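You operate a simulated robot arm through the tools that you are given. There is no shell and no other tool.

You are at the controls of a simulated robot arm. One attempt, no reset.

Task
Shut the plant down, the running pump first.
Fine: halt that pump, then the oil unit; mode switch to OFF, isolator off last.

The check looks at the end state, three seconds after you hand in, the way a careful person would. Anything else that was tipped, shoved, dropped, spilled or broken makes it a failure.

Robot
A 7-joint arm with a two-finger parallel gripper on a trunk, on a base that drives. Base frame: it is fixed to the floor where the robot stands at the start and does not move with it; the origin is under the middle of the robot, x ahead of it, y to its left, z up. Lengths are in m, angles in rad, forces in N, time in s.
Its first joint turns from -2.897 to 2.897 rad. Places, roughly: blue button [0.8, 0, 1.3]; green button [0.8, -0.2, 1.4]; isolator handle [0.8, 0.2, 1.2]; mode switch [0.8, 0, 1.4]; stop button [0.8, -0.2, 1.3]; test button [0.8, 0, 1.3]. Payload 3.43 kg.
Tool frame: the origin (TCP) lies between the finger pads and is the grasp point; the fingertips stand 0.03 m ahead of it; z points along the fingers, y is the line along which they close. The gripper opens to 0.094 m. The fingers are 0.028 m wide and 0.01 m thick; the gripper's body (0.05 by 0.096 m) begins 0.055 m behind the TCP.
Orientation is told as [roll, pitch, yaw] about the base's x, y, z axes, in that order, counted from this pose: with the fingers straight down and closing along the base's y, the tool's x points along the base's -x, its y along +y and its z along -z.

Tools
- The arm moves only by the tool apply_moves. Its argument "plan" is a list of rows, each a list of 7 numbers: the shift along the tool's x, y, z in m, then the turn, a rotation vector about the tool's x, y, z in rad, then the opening, from 0 (shut) to 1 (fully open). In form: [[dx, dy, dz, ax, ay, az, claw], ...]. A call has 1 to 20 rows; each row is the pose to reach, as a shift and turn from the pose commanded when the call began, along the tool's axes at that moment. Rows are played at 5 a second. More than 0.05 m and 0.15 rad between two rows, or a gripper value outside its range, and nothing of the call is played. Where a pose cannot be reached the arm comes as near as it can. A force on the tool above 40 N (or 10 N above the force at the start of the call, whichever is more), or a blocked arm, ends the call early, and 0.2 s more pass. Each finger travels about 0.045 m/s and halts on what it meets, pressing with about 44 N; the grip force reading is that of the motor and also rises with nothing between the fingers. The clock runs only during rows and for 0.2 s after the last one: add rows that repeat a pose to give the fingers time. The reply holds the time, the measured pose of the TCP, the force on the tool along the base axes, the opening and the grip force, in the units named above and with some noise, with the torque about the TCP (base axes, N m) and any sound that the robot's microphone picked up.
- Cameras (640 x 400 px; columns grow to the right, rows downward): "scene" is now at [0.525, 0.1511, 1.2817]; the picture's right is [-0.47, -0.88, 0.00], its down [-0.30, 0.16, -0.94] and it looks along [0.83, -0.44, -0.34] (base axes); focal length 214 px, centre (320, 200). "wrist" rides on the gripper at [0.076, 0.014, -0.102] in the tool frame; the picture's right is [-0.18, 0.98, 0.00], its down [-0.75, -0.14, -0.64] and it looks along [-0.63, -0.12, 0.77] (tool axes); focal length 243 px, centre (320, 200). There is no depth. A picture from a camera that has moved, and an enlarged one, comes with that camera's place and axes in the base frame and with its lens.
- capture(camera): a new picture of that camera. It takes no simulated time.
- raise_lower(by): slides the trunk up (or, below 0, down) by that many m; the arm and the scene camera ride with it, the base frame stays. It gives what a move gives, with no picture.
- base_move(legs): drives the robot by 1 to 6 legs, each [ahead, left, turn to the left] in m, m and rad, along the robot's own axes; the way and the turn of a leg run together, so that a leg with both is an arc; at most 1.5 m and 3.142 rad a leg. The arm and the cameras ride along, it lands a little off, and it stops where it bumps. It gives what a move gives.
- pan_tilt(pan, tilt): turns the head with the scene camera to pan (to the left, within 1.798 rad either way) and tilt (down, from -0.506 to 1.204), counted from straight ahead of the robot. It gives what a move gives.
- close_up(camera, box): a new picture of the part [left, top, right, bottom] of that camera's present view, enlarged. It takes no simulated time.
- job_done(): hands the job in; it is judged then, once.

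Places have to be worked out from the pictures, the camera data and where the tool is seen. Open the gripper and draw the arm clear of the work before you hand the job in, unless the task says otherwise.

The tools are called after ">>>" as name(argument=value, ...) on one line, values as JSON. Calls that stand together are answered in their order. apply_moves: Moves the arm, as the interface text tells. Its arguments: {"type":"object","properties":{"plan":{"type":"array"}},"required":["plan"]} The other tools are called the same way: raise_lower (by) slides the trunk up or down; base_move (legs) drives the base; pan_tilt (pan, tilt) turns the head that bears the scene camera; capture (camera) takes a picture; close_up (camera, box) takes an enlarged picture of a part of a camera's view; job_done () hands the job in.

At the start:

```text
time: 0.0
tool_pos: [0.6555, -0.0005, 0.9999]
tcp_rot: [0.0, 0.002, 0.001]
force: [-0.2, 0.3, -0.6]
torque: [0.0, 0.02, 0.01]
opening: 0.0939
grasp_force: 0.1
trunk travel left (down, up): [-0.313, 0.297]
robot x, y, heading: [-0.0021, -0.0015, 0.003]
head pan, tilt: [-0.492, 0.347]
```

scene: 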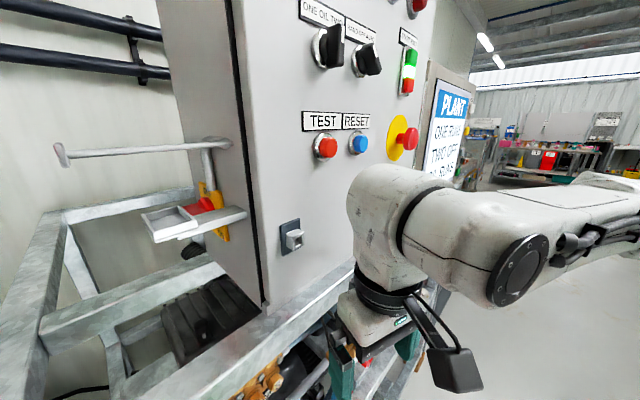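
wrist: 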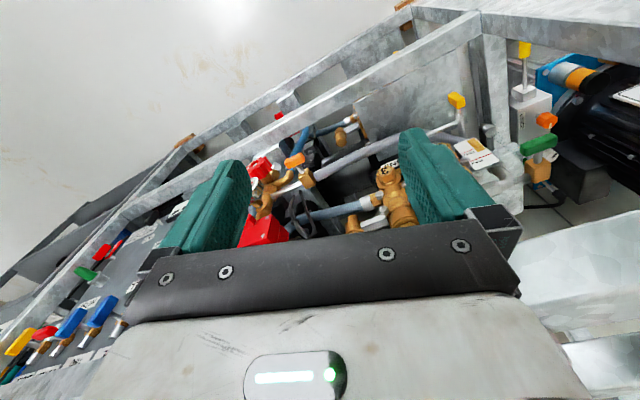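

The first scene picture shows a control cabinet with switches, buttons and a sign. I'll look closer at the labels and the sign before touching anything.

>>> close_up(camera="scene", box=[280, 0, 480, 125])

>>> close_up(camera="scene", box=[380, 60, 500, 190])

>>> close_up(camera="scene", box=[40, 100, 320, 275])

```text
3.20 times, centred on (380, 62) of scene
camera zoom: at [0.525, 0.1511, 1.2817], right [-0.47, -0.88, 0.0], down [-0.3, 0.16, -0.94], along [0.83, -0.44, -0.34], focal length 686 px, centre (128, 640)
```

zoom: 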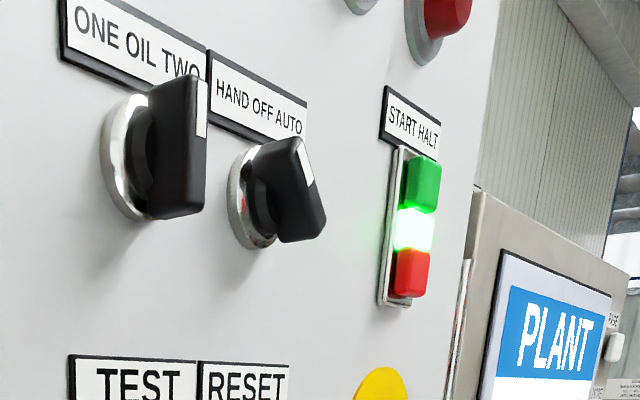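

```text
3.08 times, centred on (440, 125) of scene
camera zoom: at [0.525, 0.1511, 1.2817], right [-0.47, -0.88, 0.0], down [-0.3, 0.16, -0.94], along [0.83, -0.44, -0.34], focal length 660 px, centre (-49, 431)
```

zoom: 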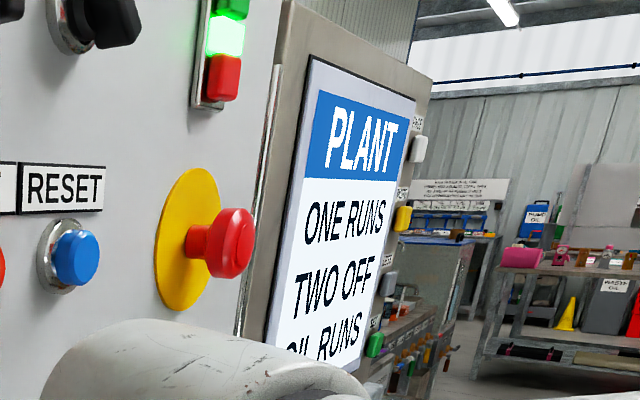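

```text
2.29 times, centred on (180, 188) of scene
camera zoom: at [0.525, 0.1511, 1.2817], right [-0.47, -0.88, 0.0], down [-0.3, 0.16, -0.94], along [0.83, -0.44, -0.34], focal length 490 px, centre (640, 229)
```

zoom: 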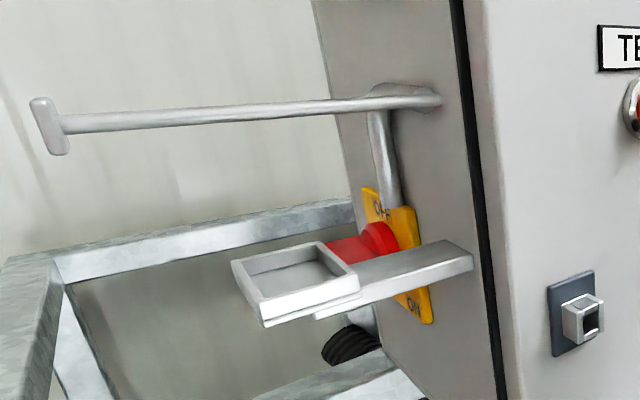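

The sign says ONE RUNS, TWO OFF, OIL RUNS. The selector ONE/OIL/TWO seems to choose what START/HALT acts on. I'll look at the panel from straight ahead and higher up.

>>> pan_tilt(pan=-0.3, tilt=-0.3)

>>> capture(camera="scene")

>>> close_up(camera="scene", box=[280, 60, 520, 300])

```text
time: 1.0
tool_pos: [0.656, -0.0017, 1.0006]
tcp_rot: [-0.001, 0.002, 0.0]
force: [0.9, -0.4, 0.0]
torque: [0.0, -0.02, 0.02]
opening: 0.0942
grasp_force: 0.1
trunk travel left (down, up): [-0.313, 0.297]
robot x, y, heading: [-0.0034, -0.0006, 0.001]
head pan, tilt: [-0.3, -0.3]
```

```text
taken
camera scene: at [0.518, 0.1718, 1.3393], right [-0.3, -0.96, 0.0], down [0.28, -0.09, -0.96], along [0.91, -0.28, 0.29], focal length 214 px, centre (320, 200)
```

scene: 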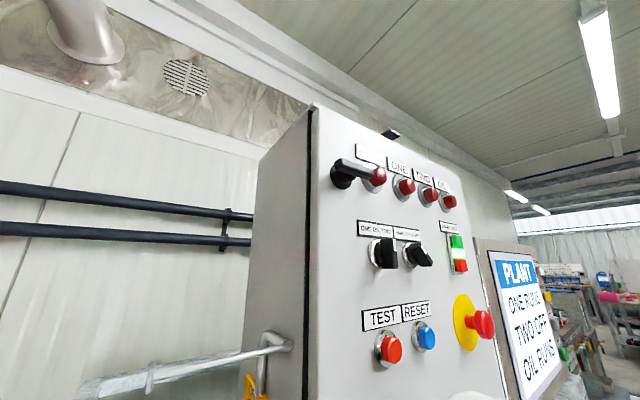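

```text
1.67 times, centred on (400, 180) of scene
camera zoom: at [0.518, 0.1718, 1.3393], right [-0.3, -0.96, 0.0], down [0.28, -0.09, -0.96], along [0.91, -0.28, 0.29], focal length 358 px, centre (187, 233)
```

zoom: 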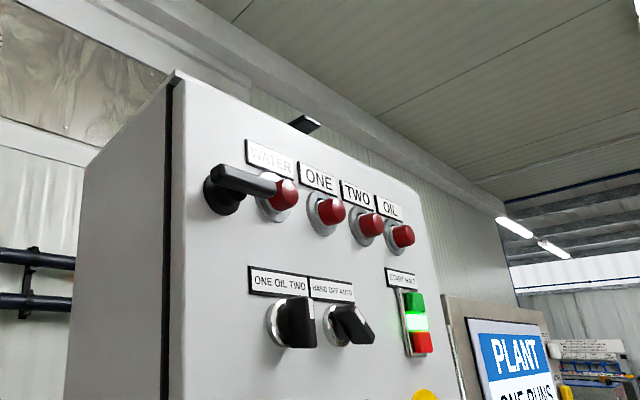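

The lamp row WATER/ONE/TWO/OIL appears. I zoom in on it, and on the selectors, to tell which lamps are lit.

>>> close_up(camera="scene", box=[320, 130, 480, 230])

>>> close_up(camera="scene", box=[350, 210, 480, 290])

>>> close_up(camera="scene", box=[480, 240, 580, 400])

```text
4.00 times, centred on (400, 180) of scene
camera zoom: at [0.518, 0.1718, 1.3393], right [-0.3, -0.96, 0.0], down [0.28, -0.09, -0.96], along [0.91, -0.28, 0.29], focal length 858 px, centre (0, 280)
```

zoom: 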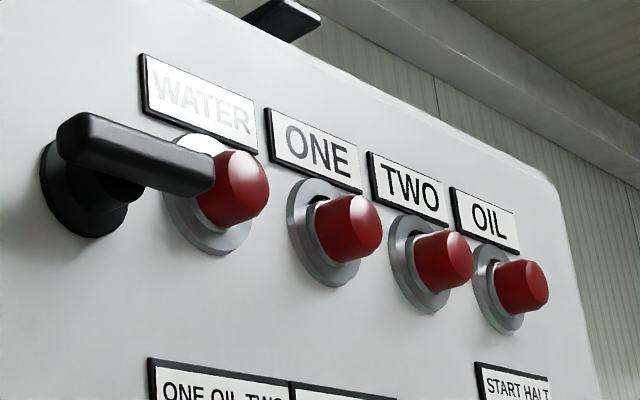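

```text
4.92 times, centred on (415, 250) of scene
camera zoom: at [0.518, 0.1718, 1.3393], right [-0.3, -0.96, 0.0], down [0.28, -0.09, -0.96], along [0.91, -0.28, 0.29], focal length 1056 px, centre (-148, -46)
```

zoom: 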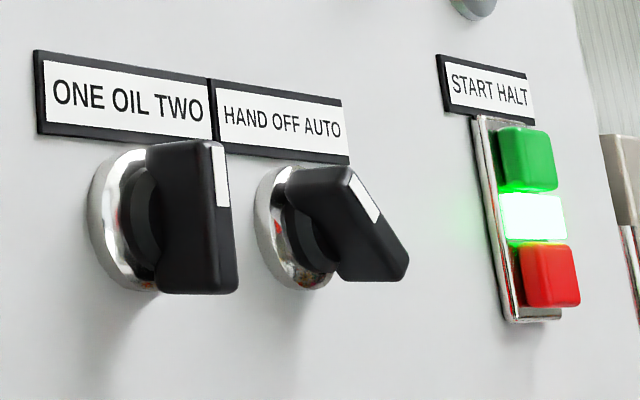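

```text
2.50 times, centred on (530, 320) of scene
camera zoom: at [0.518, 0.1718, 1.3393], right [-0.3, -0.96, 0.0], down [0.28, -0.09, -0.96], along [0.91, -0.28, 0.29], focal length 536 px, centre (-205, -100)
```

zoom: 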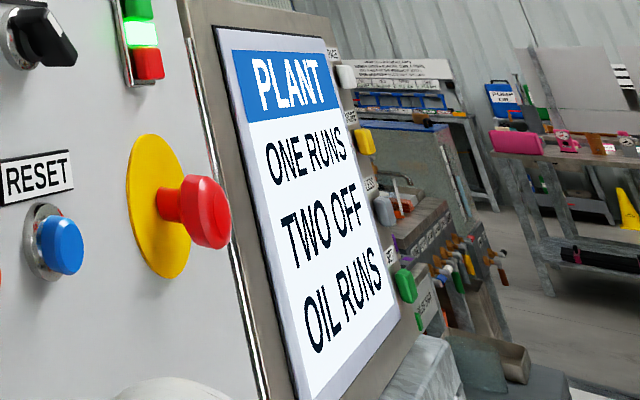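

All red lamps look unlit; the side display gives the running state. The selector points at OIL and the mode switch looks to be at HAND. Now I look at the isolator on the cabinet's left side.

>>> pan_tilt(pan=0.3, tilt=0.3)

>>> capture(camera="scene")

>>> close_up(camera="scene", box=[200, 100, 520, 300])

```text
time: 2.0
tool_pos: [0.6562, 0.0003, 0.9994]
tcp_rot: [-0.001, 0.001, 0.001]
force: [0.1, 0.0, 0.0]
torque: [-0.03, 0.01, 0.01]
opening: 0.0942
grasp_force: 0.1
trunk travel left (down, up): [-0.313, 0.297]
robot x, y, heading: [-0.0001, -0.0013, 0.004]
head pan, tilt: [0.3, 0.3]
```

```text
taken
camera scene: at [0.5321, 0.2226, 1.2862], right [0.29, -0.96, 0.0], down [-0.28, -0.09, -0.96], along [0.91, 0.28, -0.29], focal length 214 px, centre (320, 200)
```

scene: 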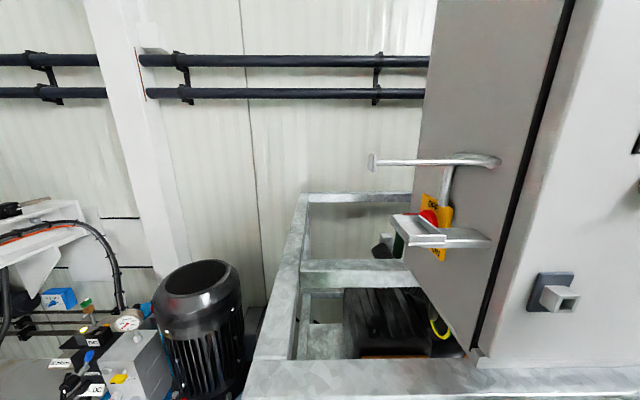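

```text
2.00 times, centred on (360, 200) of scene
camera zoom: at [0.5321, 0.2226, 1.2862], right [0.29, -0.96, 0.0], down [-0.28, -0.09, -0.96], along [0.91, 0.28, -0.29], focal length 429 px, centre (240, 200)
```

zoom: 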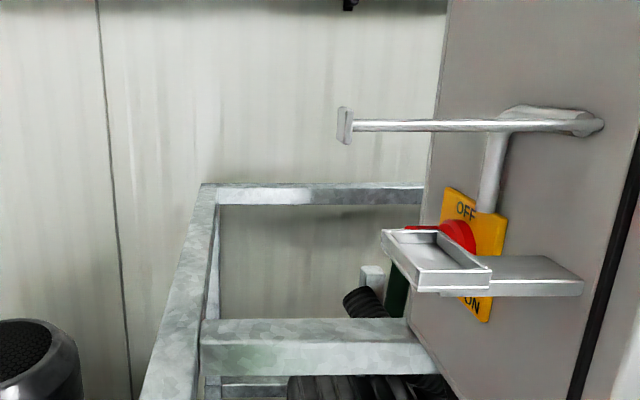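

I need precise control positions, so I raise the trunk a little for a second viewpoint (also helps the arm's reach) and look at the panel again.

>>> raise_lower(by=0.15)

>>> pan_tilt(pan=-0.5, tilt=0.35)

>>> capture(camera="scene")

>>> close_up(camera="scene", box=[240, 60, 480, 210])

```text
time: 3.8
tool_pos: [0.656, 0.0004, 1.1495]
tcp_rot: [0.001, 0.001, -0.001]
force: [0.3, 0.0, 0.5]
torque: [-0.02, -0.01, -0.02]
opening: 0.0941
grasp_force: 0.0
trunk travel left (down, up): [-0.463, 0.147]
robot x, y, heading: [-0.0014, -0.001, -0.003]
head pan, tilt: [0.3, 0.3]
```

```text
time: 4.9
tool_pos: [0.655, 0.0014, 1.15]
tcp_rot: [0.001, 0.001, -0.001]
force: [1.6, -0.3, -0.5]
torque: [0.0, -0.01, -0.02]
opening: 0.094
grasp_force: 0.0
trunk travel left (down, up): [-0.463, 0.147]
robot x, y, heading: [-0.005, -0.0007, 0.004]
head pan, tilt: [-0.499, 0.351]
```

```text
taken
camera scene: at [0.5247, 0.1505, 1.4314], right [-0.48, -0.88, 0.0], down [-0.3, 0.16, -0.94], along [0.82, -0.45, -0.34], focal length 214 px, centre (320, 200)
```

scene: 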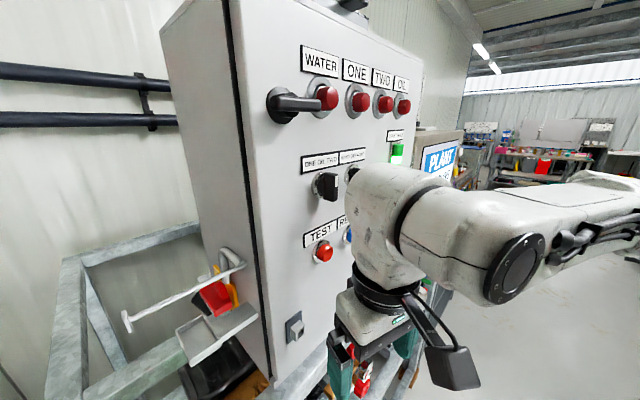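

```text
2.67 times, centred on (360, 135) of scene
camera zoom: at [0.5247, 0.1505, 1.4314], right [-0.48, -0.88, 0.0], down [-0.3, 0.16, -0.94], along [0.82, -0.45, -0.34], focal length 572 px, centre (213, 373)
```

zoom: 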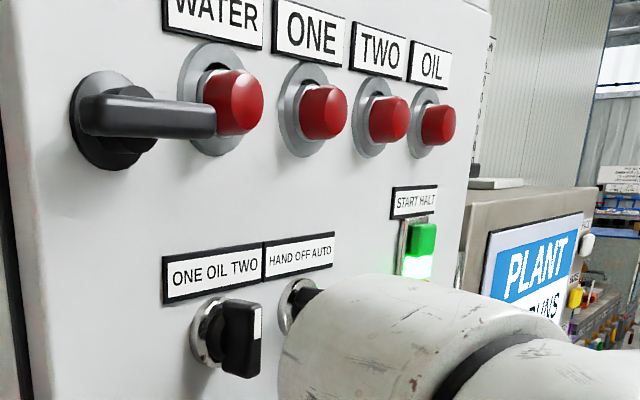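

Triangulation gives: selector front face about [0.739, 0.011, 1.354], test button about [0.759, 0.018, 1.254]; panel plane near x≈0.79. I pull the tool back and tilt it to point forward at the panel, staying clear.

>>> apply_moves(plan=[[0.01, 0, -0.012, 0, -0.13, 0, 1], [0.025, 0, -0.025, 0, -0.26, 0, 1], [0.04, 0, -0.037, 0, -0.39, 0, 1], [0.055, 0, -0.05, 0, -0.52, 0, 1], [0.07, 0, -0.062, 0, -0.65, 0, 1], [0.085, 0, -0.075, 0, -0.78, 0, 1], [0.095, 0, -0.087, 0, -0.91, 0, 1], [0.1, 0, -0.1, 0, -1.04, 0, 1], [0.1, 0, -0.112, 0, -1.17, 0, 1], [0.1, 0, -0.125, 0, -1.3, 0, 1], [0.1, 0, -0.137, 0, -1.43, 0, 1], [0.1, 0, -0.15, 0, -1.57, 0, 1], [0.1, 0, -0.15, 0, -1.57, 0, 1]])

>>> capture(camera="wrist")

>>> capture(camera="scene")

```text
time: 6.7
tool_pos: [0.6195, -0.061, 1.3702]
tcp_rot: [0.521, -0.743, -0.148]
force: [-0.7, 0.4, 0.3]
torque: [0.01, -0.02, 0.02]
opening: 0.0938
grasp_force: 0.1
out of reach, approached as far as the arm can: row 1, 2, 3, 4, 5, 6, 7, 8, 9
trunk travel left (down, up): [-0.463, 0.147]
robot x, y, heading: [0.0001, -0.0012, -0.005]
head pan, tilt: [-0.499, 0.351]
stopped in row 9: the arm was blocked; the commanded pose is now the measured one
```

```text
taken
camera wrist: at [0.4956, -0.0819, 1.3882], right [-0.07, 0.87, 0.48], down [0.16, -0.47, 0.87], along [0.99, 0.13, -0.11], focal length 243 px, centre (320, 200)
```

wrist: 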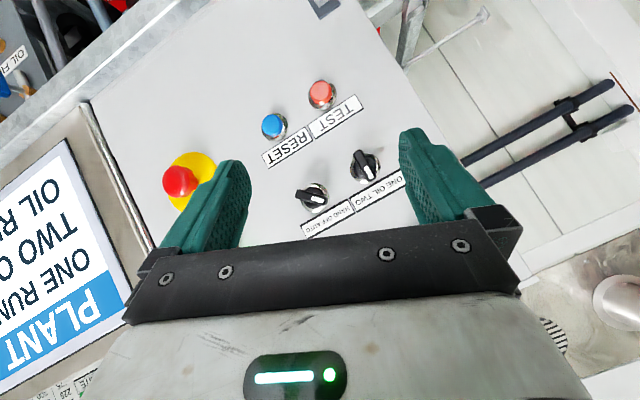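

```text
taken
camera scene: at [0.5247, 0.1505, 1.4312], right [-0.48, -0.88, 0.0], down [-0.3, 0.16, -0.94], along [0.82, -0.45, -0.34], focal length 214 px, centre (320, 200)
```

scene: 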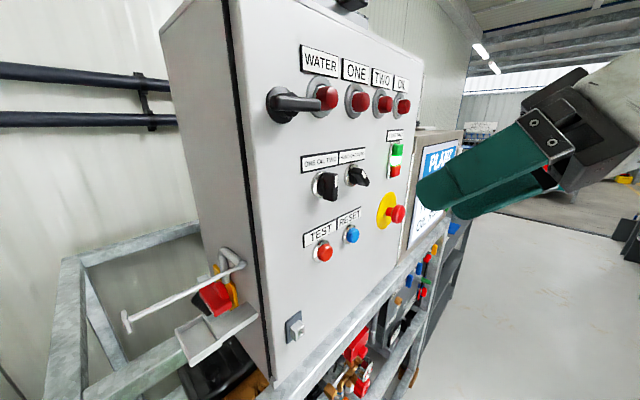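

The arm ran into a joint limit while tilting in that close pose; nothing was touched. I look at the arm itself to understand its posture before choosing a better trunk height/base distance.

>>> pan_tilt(pan=-1.7, tilt=0.5)

>>> capture(camera="scene")

```text
time: 8.1
tool_pos: [0.6205, -0.0609, 1.37]
tcp_rot: [0.517, -0.744, -0.149]
force: [-0.3, -0.1, -0.1]
torque: [0.0, 0.0, 0.01]
opening: 0.0937
grasp_force: 0.0
trunk travel left (down, up): [-0.463, 0.147]
robot x, y, heading: [-0.0005, 0.0023, -0.003]
head pan, tilt: [-1.7, 0.499]
```

```text
taken
camera scene: at [0.4308, 0.1048, 1.4178], right [-0.99, 0.13, 0.0], down [0.06, 0.47, -0.88], along [-0.11, -0.87, -0.48], focal length 214 px, centre (320, 200)
```

scene: 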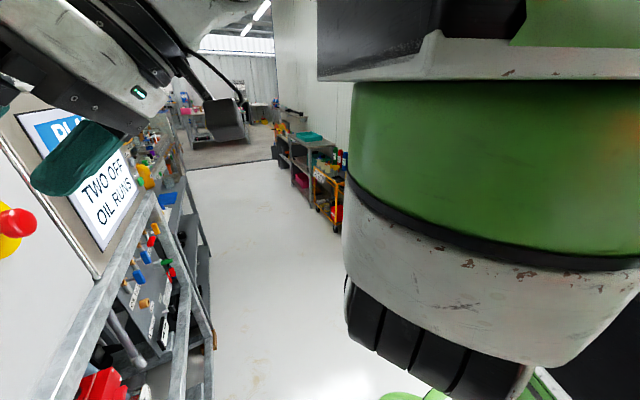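

I tilt up to see the elbow.

>>> pan_tilt(pan=-1.75, tilt=-0.4)

>>> capture(camera="scene")

```text
time: 9.3
tool_pos: [0.6201, -0.0598, 1.37]
tcp_rot: [0.518, -0.744, -0.148]
force: [0.9, -0.5, 0.2]
torque: [0.02, 0.03, 0.01]
opening: 0.0939
grasp_force: 0.0
trunk travel left (down, up): [-0.463, 0.147]
robot x, y, heading: [-0.0035, -0.0008, 0.002]
head pan, tilt: [-1.751, -0.4]
```

```text
taken
camera scene: at [0.4294, 0.1229, 1.4969], right [-0.98, 0.18, 0.0], down [-0.07, -0.38, -0.92], along [-0.16, -0.91, 0.39], focal length 214 px, centre (320, 200)
```

scene: 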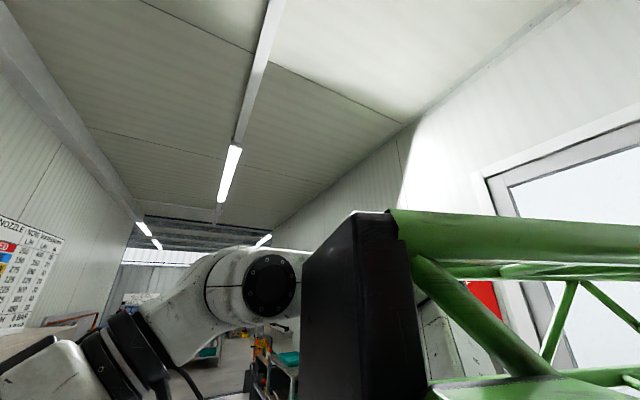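

The elbow sits out to the right near the head boom. I take a couple more looks to find where the arm's shoulder is mounted.

>>> pan_tilt(pan=-1.79, tilt=0.05)

>>> capture(camera="scene")

>>> pan_tilt(pan=-1.3, tilt=0.1)

>>> capture(camera="scene")

```text
time: 10.2
tool_pos: [0.6203, -0.0599, 1.3708]
tcp_rot: [0.52, -0.741, -0.15]
force: [-0.1, -0.4, -0.9]
torque: [-0.01, 0.0, 0.02]
opening: 0.094
grasp_force: 0.1
trunk travel left (down, up): [-0.463, 0.147]
robot x, y, heading: [-0.0032, -0.001, 0.001]
head pan, tilt: [-1.791, 0.051]
```

```text
taken
camera scene: at [0.4226, 0.1061, 1.4594], right [-0.98, 0.22, 0.0], down [0.01, 0.05, -1.0], along [-0.22, -0.97, -0.05], focal length 214 px, centre (320, 200)
```

scene: 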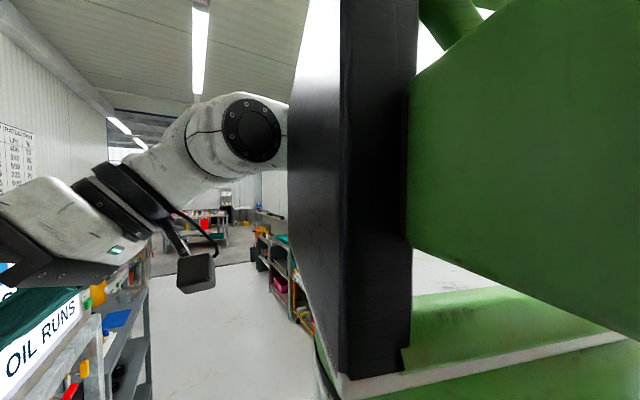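

```text
time: 11.2
tool_pos: [0.62, -0.0605, 1.3694]
tcp_rot: [0.518, -0.742, -0.147]
force: [0.2, -0.7, 0.0]
torque: [0.01, -0.01, -0.02]
opening: 0.0942
grasp_force: 0.1
trunk travel left (down, up): [-0.463, 0.147]
robot x, y, heading: [-0.003, 0.001, -0.0]
head pan, tilt: [-1.3, 0.099]
```

```text
taken
camera scene: at [0.467, 0.1063, 1.4548], right [-0.96, -0.27, 0.0], down [-0.03, 0.1, -1.0], along [0.26, -0.96, -0.1], focal length 214 px, centre (320, 200)
```

scene: 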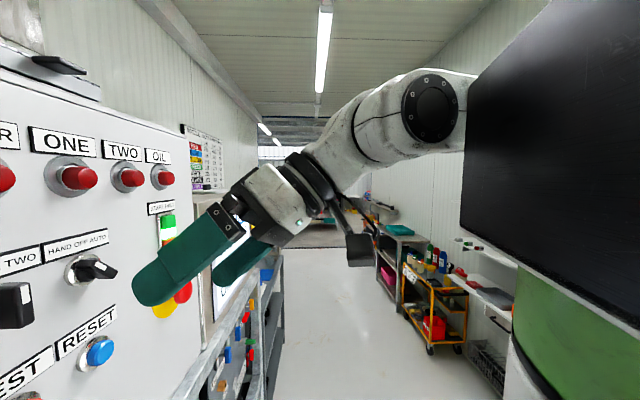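

The wrist is too close to the shoulder for a forward-pointing tool, so I plan to back the base off about 0.2 m. First a check of the space behind and left.

>>> pan_tilt(pan=1.79, tilt=0.4)

>>> capture(camera="scene")

>>> pan_tilt(pan=-1.79, tilt=1.1)

>>> capture(camera="scene")

```text
time: 13.8
tool_pos: [0.6201, -0.0599, 1.369]
tcp_rot: [0.519, -0.744, -0.148]
force: [-0.1, -0.1, 0.6]
torque: [0.01, 0.01, 0.03]
opening: 0.0942
grasp_force: 0.0
trunk travel left (down, up): [-0.463, 0.147]
robot x, y, heading: [-0.0012, -0.0025, -0.004]
head pan, tilt: [1.791, 0.4]
```

```text
taken
camera scene: at [0.4224, 0.2854, 1.4269], right [0.98, 0.22, 0.0], down [0.08, -0.38, -0.92], along [-0.2, 0.9, -0.39], focal length 214 px, centre (320, 200)
```

scene: 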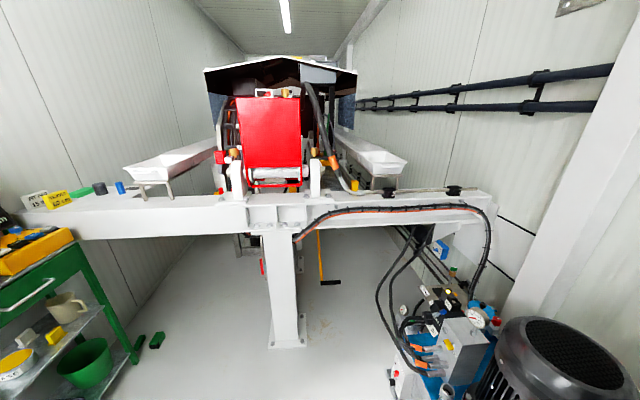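

```text
time: 16.8
tool_pos: [0.6199, -0.0602, 1.3695]
tcp_rot: [0.519, -0.742, -0.15]
force: [0.3, -0.5, -0.6]
torque: [0.01, 0.01, 0.02]
opening: 0.0941
grasp_force: 0.0
trunk travel left (down, up): [-0.463, 0.147]
robot x, y, heading: [0.0019, 0.0015, 0.003]
head pan, tilt: [-1.791, 1.1]
```

```text
taken
camera scene: at [0.4287, 0.1334, 1.37], right [-0.98, 0.22, 0.0], down [0.19, 0.87, -0.45], along [-0.1, -0.44, -0.89], focal length 214 px, centre (320, 200)
```

scene: 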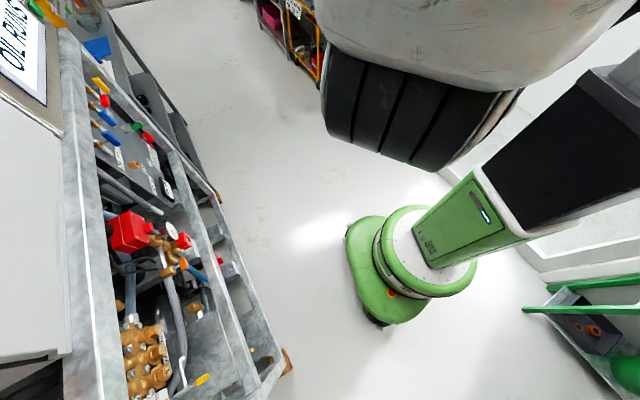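

There's a shelf cart behind-left (x<-0.6, y>0.35), leaving the lane straight behind free for 0.2 m. The arm base is mounted ahead of the column, so I back off 0.2 m and lower the trunk so the forearm can lie level.

>>> base_move(legs=[[-0.2, 0, 0]])

>>> raise_lower(by=-0.25)

>>> pan_tilt(pan=-0.4, tilt=-0.15)

>>> capture(camera="scene")

>>> capture(camera="wrist")

```text
time: 18.4
tool_pos: [0.4171, -0.0603, 1.3697]
tcp_rot: [0.517, -0.743, -0.147]
force: [-0.4, -0.1, -0.1]
torque: [0.01, 0.01, -0.02]
opening: 0.0941
grasp_force: 0.1
trunk travel left (down, up): [-0.463, 0.147]
robot x, y, heading: [-0.2016, -0.0023, 0.001]
head pan, tilt: [-1.791, 1.1]
```

```text
time: 21.0
tool_pos: [0.4177, -0.06, 1.121]
tcp_rot: [0.518, -0.744, -0.148]
force: [-0.4, 0.3, -0.2]
torque: [-0.01, -0.02, 0.0]
opening: 0.0939
grasp_force: 0.0
trunk travel left (down, up): [-0.213, 0.397]
robot x, y, heading: [-0.2051, 0.0035, -0.001]
head pan, tilt: [-1.791, 1.1]
```

```text
time: 22.5
tool_pos: [0.4164, -0.0584, 1.1208]
tcp_rot: [0.518, -0.741, -0.148]
force: [0.2, 0.6, 0.4]
torque: [0.04, -0.05, -0.01]
opening: 0.0942
grasp_force: 0.1
trunk travel left (down, up): [-0.213, 0.397]
robot x, y, heading: [-0.1989, 0.0009, -0.002]
head pan, tilt: [-0.4, -0.15]
```

```text
taken
camera scene: at [0.3179, 0.1621, 1.227], right [-0.39, -0.92, 0.0], down [0.14, -0.06, -0.99], along [0.91, -0.39, 0.15], focal length 214 px, centre (320, 200)
```

scene: 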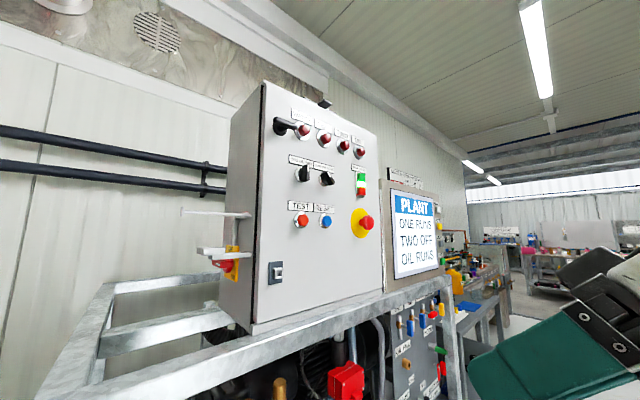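

```text
taken
camera wrist: at [0.2921, -0.0816, 1.1383], right [-0.07, 0.87, 0.48], down [0.16, -0.47, 0.87], along [0.99, 0.13, -0.11], focal length 243 px, centre (320, 200)
```

wrist: 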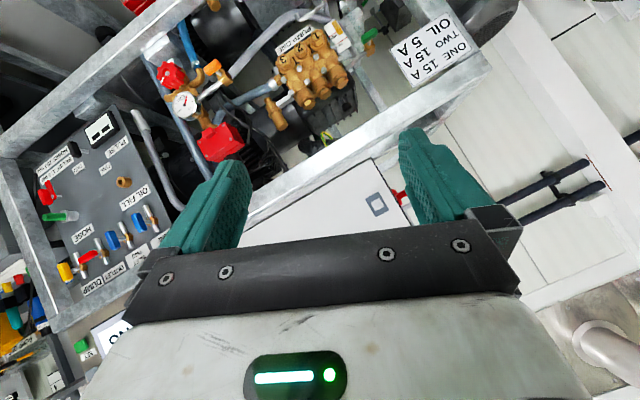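

Now there's a good overview of the panel. I take close-ups for triangulation and knob states.

>>> close_up(camera="scene", box=[250, 90, 410, 250])

>>> close_up(camera="scene", box=[270, 150, 350, 200])

>>> close_up(camera="scene", box=[170, 190, 298, 290])

>>> close_up(camera="scene", box=[370, 180, 450, 290])

```text
2.50 times, centred on (330, 170) of scene
camera zoom: at [0.3179, 0.1621, 1.227], right [-0.39, -0.92, 0.0], down [0.14, -0.06, -0.99], along [0.91, -0.39, 0.15], focal length 536 px, centre (295, 275)
```

zoom: 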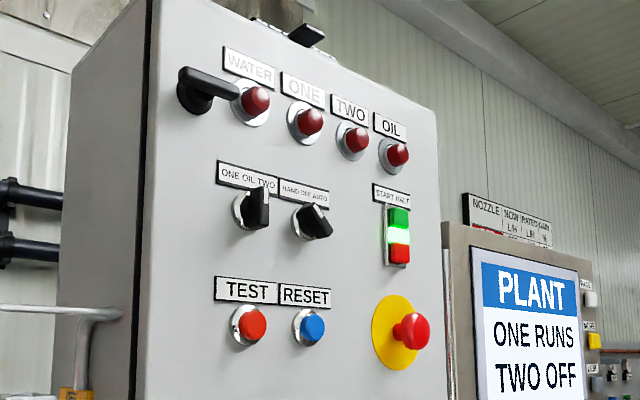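

```text
8.00 times, centred on (310, 175) of scene
camera zoom: at [0.3179, 0.1621, 1.227], right [-0.39, -0.92, 0.0], down [0.14, -0.06, -0.99], along [0.91, -0.39, 0.15], focal length 1716 px, centre (400, 400)
```

zoom: 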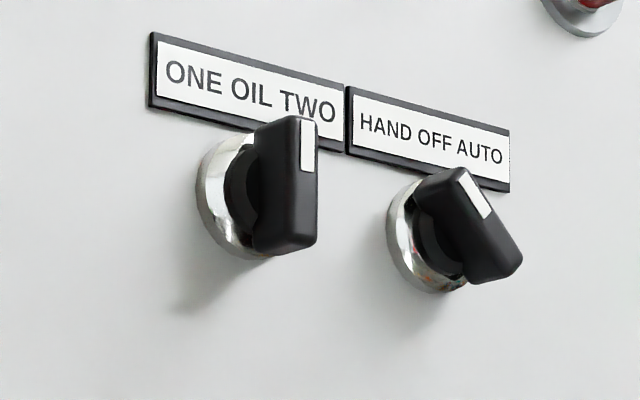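

```text
4.00 times, centred on (234, 240) of scene
camera zoom: at [0.3179, 0.1621, 1.227], right [-0.39, -0.92, 0.0], down [0.14, -0.06, -0.99], along [0.91, -0.39, 0.15], focal length 858 px, centre (664, 40)
```

zoom: 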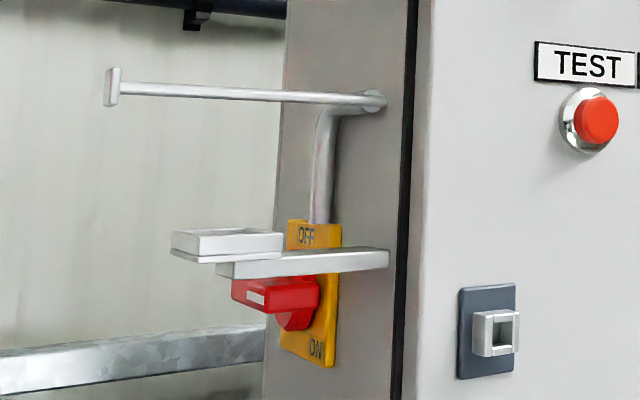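

```text
3.64 times, centred on (410, 235) of scene
camera zoom: at [0.3179, 0.1621, 1.227], right [-0.39, -0.92, 0.0], down [0.14, -0.06, -0.99], along [0.91, -0.39, 0.15], focal length 780 px, centre (-7, 73)
```

zoom: 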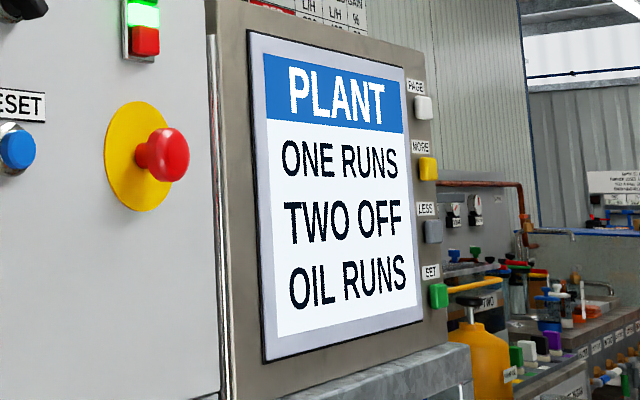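

The knob front faces are near x≈0.74 (selector [0.740, 0.010, 1.354], mode [0.74, -0.045, 1.352]); panel ≈0.80; HALT ≈[0.80, -0.17, 1.342]. Now I bring the tool level, facing the panel at about [0.5, 0, 1.35], well clear of it.

>>> apply_moves(plan=[[-0.0261, 0.0152, -0.0085, 0.0435, -0.0984, -0.034, 1], [-0.0522, 0.0303, -0.017, 0.087, -0.1968, -0.068, 1], [-0.0783, 0.0455, -0.0255, 0.1305, -0.2951, -0.102, 1], [-0.1044, 0.0606, -0.034, 0.174, -0.3935, -0.136, 1], [-0.1306, 0.0758, -0.0426, 0.2175, -0.4919, -0.17, 1], [-0.1567, 0.0909, -0.0511, 0.261, -0.5903, -0.204, 1], [-0.1828, 0.106, -0.0596, 0.3045, -0.6886, -0.238, 1], [-0.2089, 0.1212, -0.0681, 0.348, -0.787, -0.272, 1], [-0.2089, 0.1212, -0.0681, 0.348, -0.787, -0.272, 1]])

>>> capture(camera="wrist")

>>> capture(camera="scene")

```text
time: 24.5
tool_pos: [0.502, -0.0028, 1.3514]
tcp_rot: [1.697, -1.557, -1.694]
force: [0.0, -0.4, 0.1]
torque: [-0.03, -0.02, -0.01]
opening: 0.0938
grasp_force: 0.1
out of reach, approached as far as the arm can: row 2, 3, 4
trunk travel left (down, up): [-0.213, 0.397]
robot x, y, heading: [-0.2031, 0.0003, 0.002]
head pan, tilt: [-0.4, -0.15]
```

```text
taken
camera wrist: at [0.3991, 0.0108, 1.2735], right [0.0, 0.98, 0.2], down [-0.64, -0.15, 0.75], along [0.77, -0.12, 0.63], focal length 243 px, centre (320, 200)
```

wrist: 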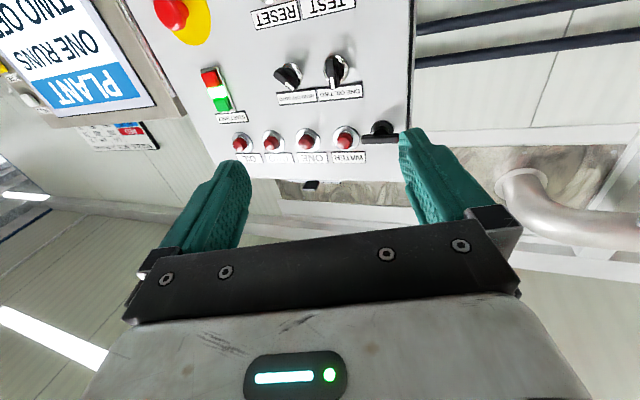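

```text
taken
camera scene: at [0.318, 0.1622, 1.227], right [-0.39, -0.92, 0.0], down [0.14, -0.06, -0.99], along [0.91, -0.38, 0.15], focal length 214 px, centre (320, 200)
```

scene: 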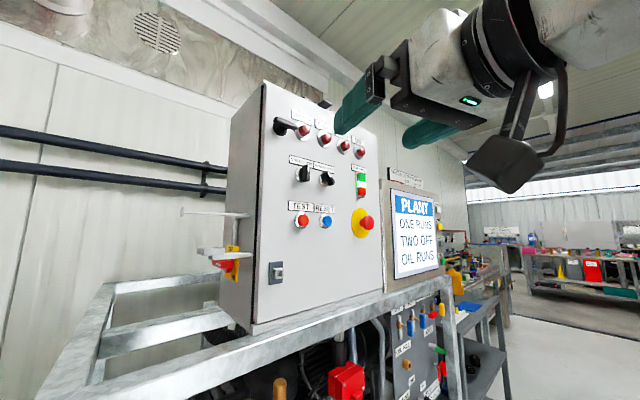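

The tool now faces forward. From the lamp row I find the panel is yawed: WATER lamp [0.749, 0.017], OIL lamp [0.813, -0.175], so the panel's inward normal is about yaw +0.32 rad. I yaw the tool to match and stand off in front of the selector with a half-open gripper.

>>> apply_moves(plan=[[-0.0005, -0.004, 0.027, -0.064, 0, -0.003, 0.8], [-0.001, -0.008, 0.055, -0.128, 0, -0.006, 0.7], [-0.0015, -0.012, 0.082, -0.192, 0, -0.009, 0.6], [-0.002, -0.016, 0.11, -0.256, 0, -0.012, 0.5], [-0.0026, -0.0195, 0.137, -0.32, 0, -0.014, 0.5], [-0.0026, -0.0195, 0.137, -0.32, 0, -0.014, 0.5]])

>>> capture(camera="wrist")

>>> capture(camera="scene")

```text
time: 25.9
tool_pos: [0.6357, -0.0172, 1.3503]
tcp_rot: [-1.376, -1.556, 1.697]
force: [-0.3, 0.1, -0.5]
torque: [0.01, -0.02, 0.0]
opening: 0.047
grasp_force: 0.0
trunk travel left (down, up): [-0.213, 0.397]
robot x, y, heading: [-0.2029, 0.0, -0.004]
head pan, tilt: [-0.4, -0.15]
```

```text
taken
camera wrist: at [0.5351, -0.0388, 1.2739], right [-0.31, 0.93, 0.17], down [-0.57, -0.33, 0.76], along [0.76, 0.14, 0.63], focal length 243 px, centre (320, 200)
```

wrist: 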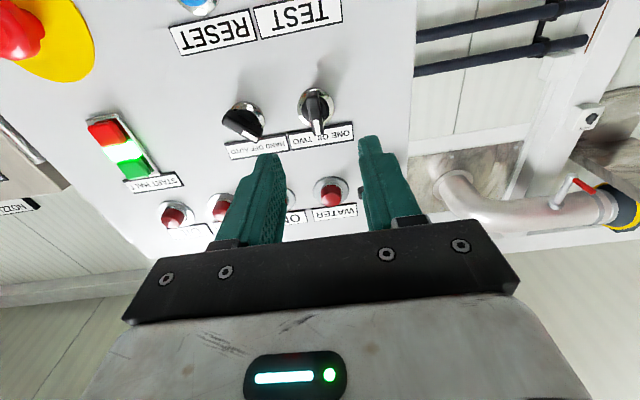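

```text
taken
camera scene: at [0.3181, 0.1622, 1.227], right [-0.39, -0.92, 0.0], down [0.14, -0.06, -0.99], along [0.91, -0.38, 0.15], focal length 214 px, centre (320, 200)
```

scene: 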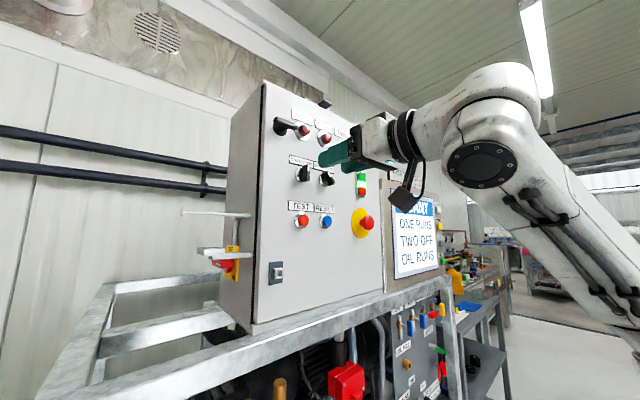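

The tool is yawed and clear. I zoom the wrist view to refine the knobs, panel normal and HALT button.

>>> close_up(camera="wrist", box=[200, 70, 400, 195])

>>> close_up(camera="wrist", box=[60, 70, 260, 195])

>>> close_up(camera="scene", box=[250, 90, 410, 190])

```text
3.20 times, centred on (300, 132) of wrist
camera zoom: at [0.5351, -0.0388, 1.2739], right [-0.31, 0.93, 0.17], down [-0.57, -0.33, 0.76], along [0.76, 0.14, 0.63], focal length 776 px, centre (384, 416)
```

zoom: 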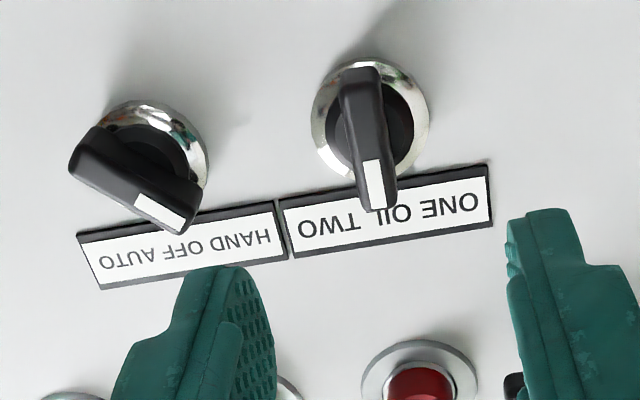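

```text
3.20 times, centred on (160, 132) of wrist
camera zoom: at [0.5351, -0.0388, 1.2739], right [-0.31, 0.93, 0.17], down [-0.57, -0.33, 0.76], along [0.76, 0.14, 0.63], focal length 776 px, centre (832, 416)
```

zoom: 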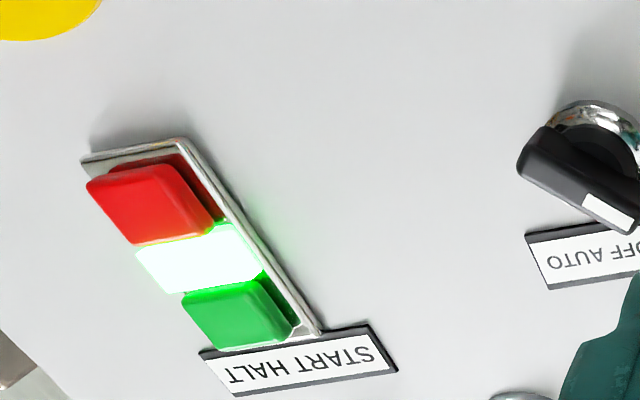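

```text
4.00 times, centred on (330, 140) of scene
camera zoom: at [0.3181, 0.1622, 1.227], right [-0.39, -0.92, 0.0], down [0.14, -0.06, -0.99], along [0.91, -0.38, 0.15], focal length 858 px, centre (280, 440)
```

zoom: 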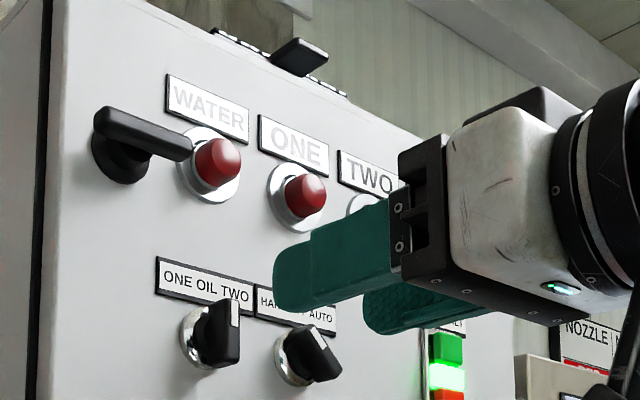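

Mode points to HAND, selector to OIL, as expected. Refined: selector axis is ~6 mm right of the tool axis, same height; HALT at about [0.815, -0.178, 1.339]. I advance with the fingers straddling the selector bar, not closing yet.

>>> apply_moves(plan=[[0, -0.003, 0.025, 0, 0, 0, 0.5], [0, -0.006, 0.05, 0, 0, 0, 0.5], [0, -0.006, 0.075, 0, 0, 0, 0.5], [0, -0.006, 0.088, 0, 0, 0, 0.5], [0, -0.006, 0.088, 0, 0, 0, 0.5]])

>>> capture(camera="wrist")

>>> close_up(camera="scene", box=[250, 120, 410, 220])

```text
time: 27.1
tool_pos: [0.7217, 0.0039, 1.3523]
tcp_rot: [-1.401, -1.557, 1.722]
force: [0.1, 0.4, 0.6]
torque: [0.01, -0.01, 0.01]
opening: 0.0469
grasp_force: 0.0
trunk travel left (down, up): [-0.213, 0.397]
robot x, y, heading: [-0.2029, 0.0003, 0.001]
head pan, tilt: [-0.4, -0.15]
```

```text
taken
camera wrist: at [0.6209, -0.018, 1.2753], right [-0.31, 0.94, 0.17], down [-0.57, -0.33, 0.76], along [0.76, 0.14, 0.63], focal length 243 px, centre (320, 200)
```

wrist: 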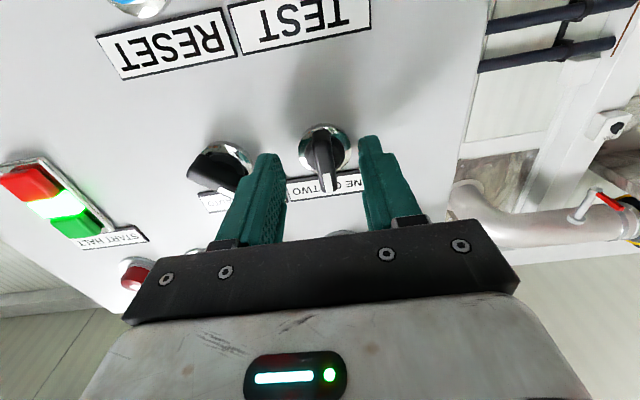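

```text
4.00 times, centred on (330, 170) of scene
camera zoom: at [0.3181, 0.1622, 1.227], right [-0.39, -0.92, 0.0], down [0.14, -0.06, -0.99], along [0.91, -0.38, 0.15], focal length 858 px, centre (280, 320)
```

zoom: 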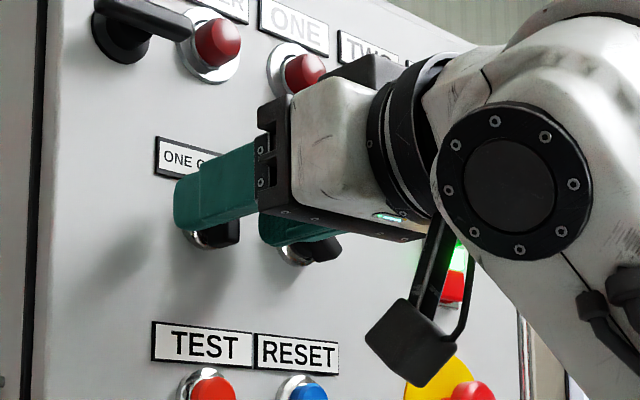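

Fingers straddle the bar without contact. I verify vertical centring with a close-up before gripping.

>>> close_up(camera="wrist", box=[240, 100, 400, 220])

```text
3.33 times, centred on (320, 160) of wrist
camera zoom: at [0.6209, -0.018, 1.2753], right [-0.31, 0.94, 0.17], down [-0.57, -0.33, 0.76], along [0.76, 0.14, 0.63], focal length 809 px, centre (320, 333)
```

zoom: 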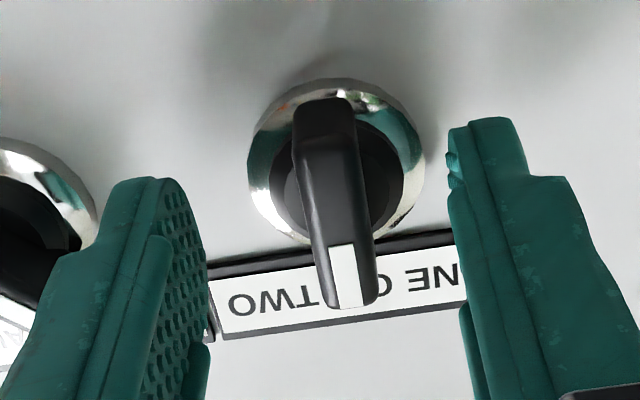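

Bar spans z≈1.337–1.370, centred on the tool. I advance 8 mm more and close on the bar.

>>> apply_moves(plan=[[0, 0, 0.008, 0, 0, 0, 0.5], [0, 0, 0.008, 0, 0, 0, 0.3], [0, 0, 0.008, 0, 0, 0, 0.1], [0, 0, 0.008, 0, 0, 0, 0.05], [0, 0, 0.008, 0, 0, 0, 0.05]])

>>> close_up(camera="wrist", box=[240, 100, 400, 220])

```text
time: 28.3
tool_pos: [0.7288, 0.01, 1.3521]
tcp_rot: [-1.404, -1.555, 1.727]
force: [-7.1, 12.3, -4.8]
torque: [0.06, -0.18, -0.49]
opening: 0.011
grasp_force: 40.5
trunk travel left (down, up): [-0.213, 0.397]
robot x, y, heading: [-0.2064, 0.0022, 0.001]
head pan, tilt: [-0.4, -0.15]
```

```text
3.33 times, centred on (320, 160) of wrist
camera zoom: at [0.6281, -0.0131, 1.2747], right [-0.31, 0.93, 0.17], down [-0.56, -0.33, 0.76], along [0.76, 0.14, 0.63], focal length 809 px, centre (320, 333)
```

zoom: 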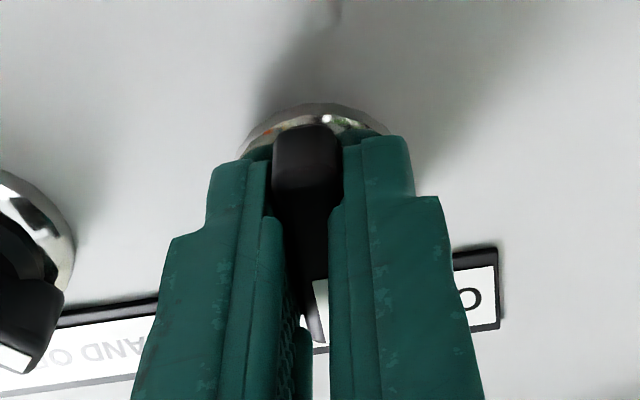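

The bar is gripped (11 mm thick), with ~14 N side load meaning the knob axis is slightly left of the tool. I shift 3 mm left and rotate counter-clockwise toward ONE.

>>> apply_moves(plan=[[0, 0.003, 0, 0, 0, 0, 0.05], [0, 0.003, 0, 0, 0, -0.1, 0.05], [0, 0.003, 0, 0, 0, -0.2, 0.05], [0, 0.003, 0, 0, 0, -0.3, 0.05], [0, 0.003, 0, 0, 0, -0.4, 0.05]])

>>> close_up(camera="wrist", box=[160, 80, 480, 240])

```text
time: 29.5
tool_pos: [0.7299, 0.009, 1.3516]
tcp_rot: [-1.567, -1.156, 1.89]
force: [-5.4, 5.1, -1.9]
torque: [-0.27, 0.81, -0.88]
opening: 0.0107
grasp_force: 44.3
trunk travel left (down, up): [-0.213, 0.397]
robot x, y, heading: [-0.2047, -0.0018, -0.001]
head pan, tilt: [-0.4, -0.15]
```

```text
2.00 times, centred on (320, 160) of wrist
camera zoom: at [0.6371, -0.0426, 1.2756], right [-0.31, 0.92, -0.23], down [-0.66, -0.04, 0.75], along [0.68, 0.38, 0.62], focal length 485 px, centre (320, 280)
```

zoom: 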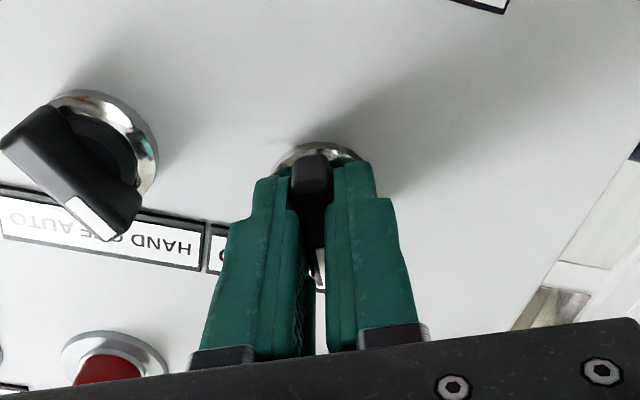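

The knob turns with the gripper. I continue to about 45°.

>>> apply_moves(plan=[[0, 0, 0, 0, 0, -0.1, 0.05], [0, 0, 0, 0, 0, -0.2, 0.05], [0, 0, 0, 0, 0, -0.3, 0.05], [0, 0, 0, 0, 0, -0.39, 0.05], [0, 0, 0, 0, 0, -0.39, 0.05]])

>>> close_up(camera="wrist", box=[160, 80, 480, 240])

>>> close_up(camera="scene", box=[250, 120, 450, 290])

```text
time: 30.7
tool_pos: [0.7272, 0.0079, 1.3529]
tcp_rot: [-1.571, -0.764, 1.89]
force: [0.1, -0.1, 9.3]
torque: [-0.13, 0.45, -1.1]
opening: 0.011
grasp_force: 44.0
trunk travel left (down, up): [-0.213, 0.397]
robot x, y, heading: [-0.2016, -0.0002, 0.004]
head pan, tilt: [-0.4, -0.15]
```

```text
2.00 times, centred on (320, 160) of wrist
camera zoom: at [0.6456, -0.0688, 1.288], right [-0.26, 0.77, -0.58], down [-0.75, 0.22, 0.62], along [0.61, 0.59, 0.52], focal length 485 px, centre (320, 280)
```

zoom: 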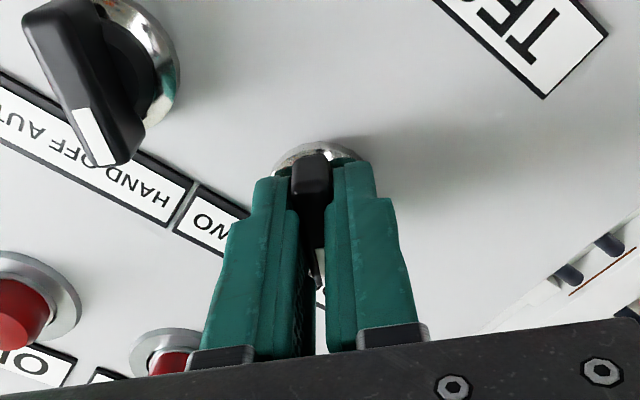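

```text
2.35 times, centred on (350, 205) of scene
camera zoom: at [0.3179, 0.162, 1.2272], right [-0.39, -0.92, 0.0], down [0.14, -0.06, -0.99], along [0.91, -0.38, 0.15], focal length 505 px, centre (249, 188)
```

zoom: 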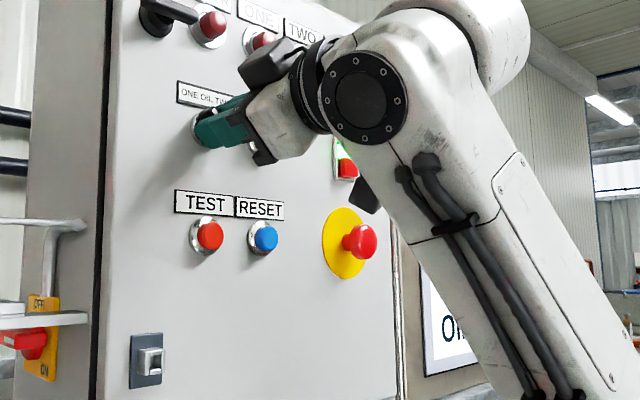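

Rotated about 45°. I open the fingers and retreat straight back to check where the pointer rests.

>>> apply_moves(plan=[[0, 0, 0, 0, 0, 0, 0.3], [0, 0, 0, 0, 0, 0, 0.5], [0, 0, -0.03, 0, 0, 0, 0.5], [0, 0, -0.07, 0, 0, 0, 0.5], [0, 0, -0.11, 0, 0, 0, 0.5], [0, 0, -0.11, 0, 0, 0, 0.5]])

>>> capture(camera="wrist")

>>> close_up(camera="scene", box=[250, 90, 450, 290])

```text
time: 32.1
tool_pos: [0.623, -0.0249, 1.3529]
tcp_rot: [-1.566, -0.767, 1.89]
force: [-0.5, -0.1, -0.2]
torque: [-0.01, 0.02, -0.01]
opening: 0.0469
grasp_force: 0.1
trunk travel left (down, up): [-0.213, 0.397]
robot x, y, heading: [-0.2049, -0.001, 0.001]
head pan, tilt: [-0.4, -0.15]
```

```text
taken
camera wrist: at [0.5407, -0.1014, 1.2887], right [-0.26, 0.77, -0.58], down [-0.75, 0.22, 0.63], along [0.61, 0.6, 0.52], focal length 243 px, centre (320, 200)
```

wrist: 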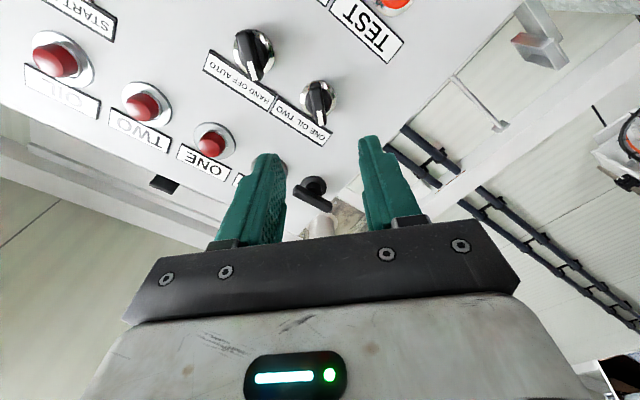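

```text
2.00 times, centred on (350, 190) of scene
camera zoom: at [0.3181, 0.1622, 1.227], right [-0.39, -0.92, 0.0], down [0.14, -0.06, -0.99], along [0.91, -0.38, 0.15], focal length 429 px, centre (260, 220)
```

zoom: 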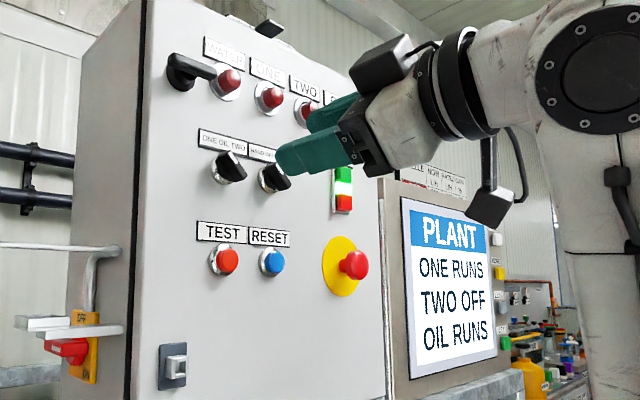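

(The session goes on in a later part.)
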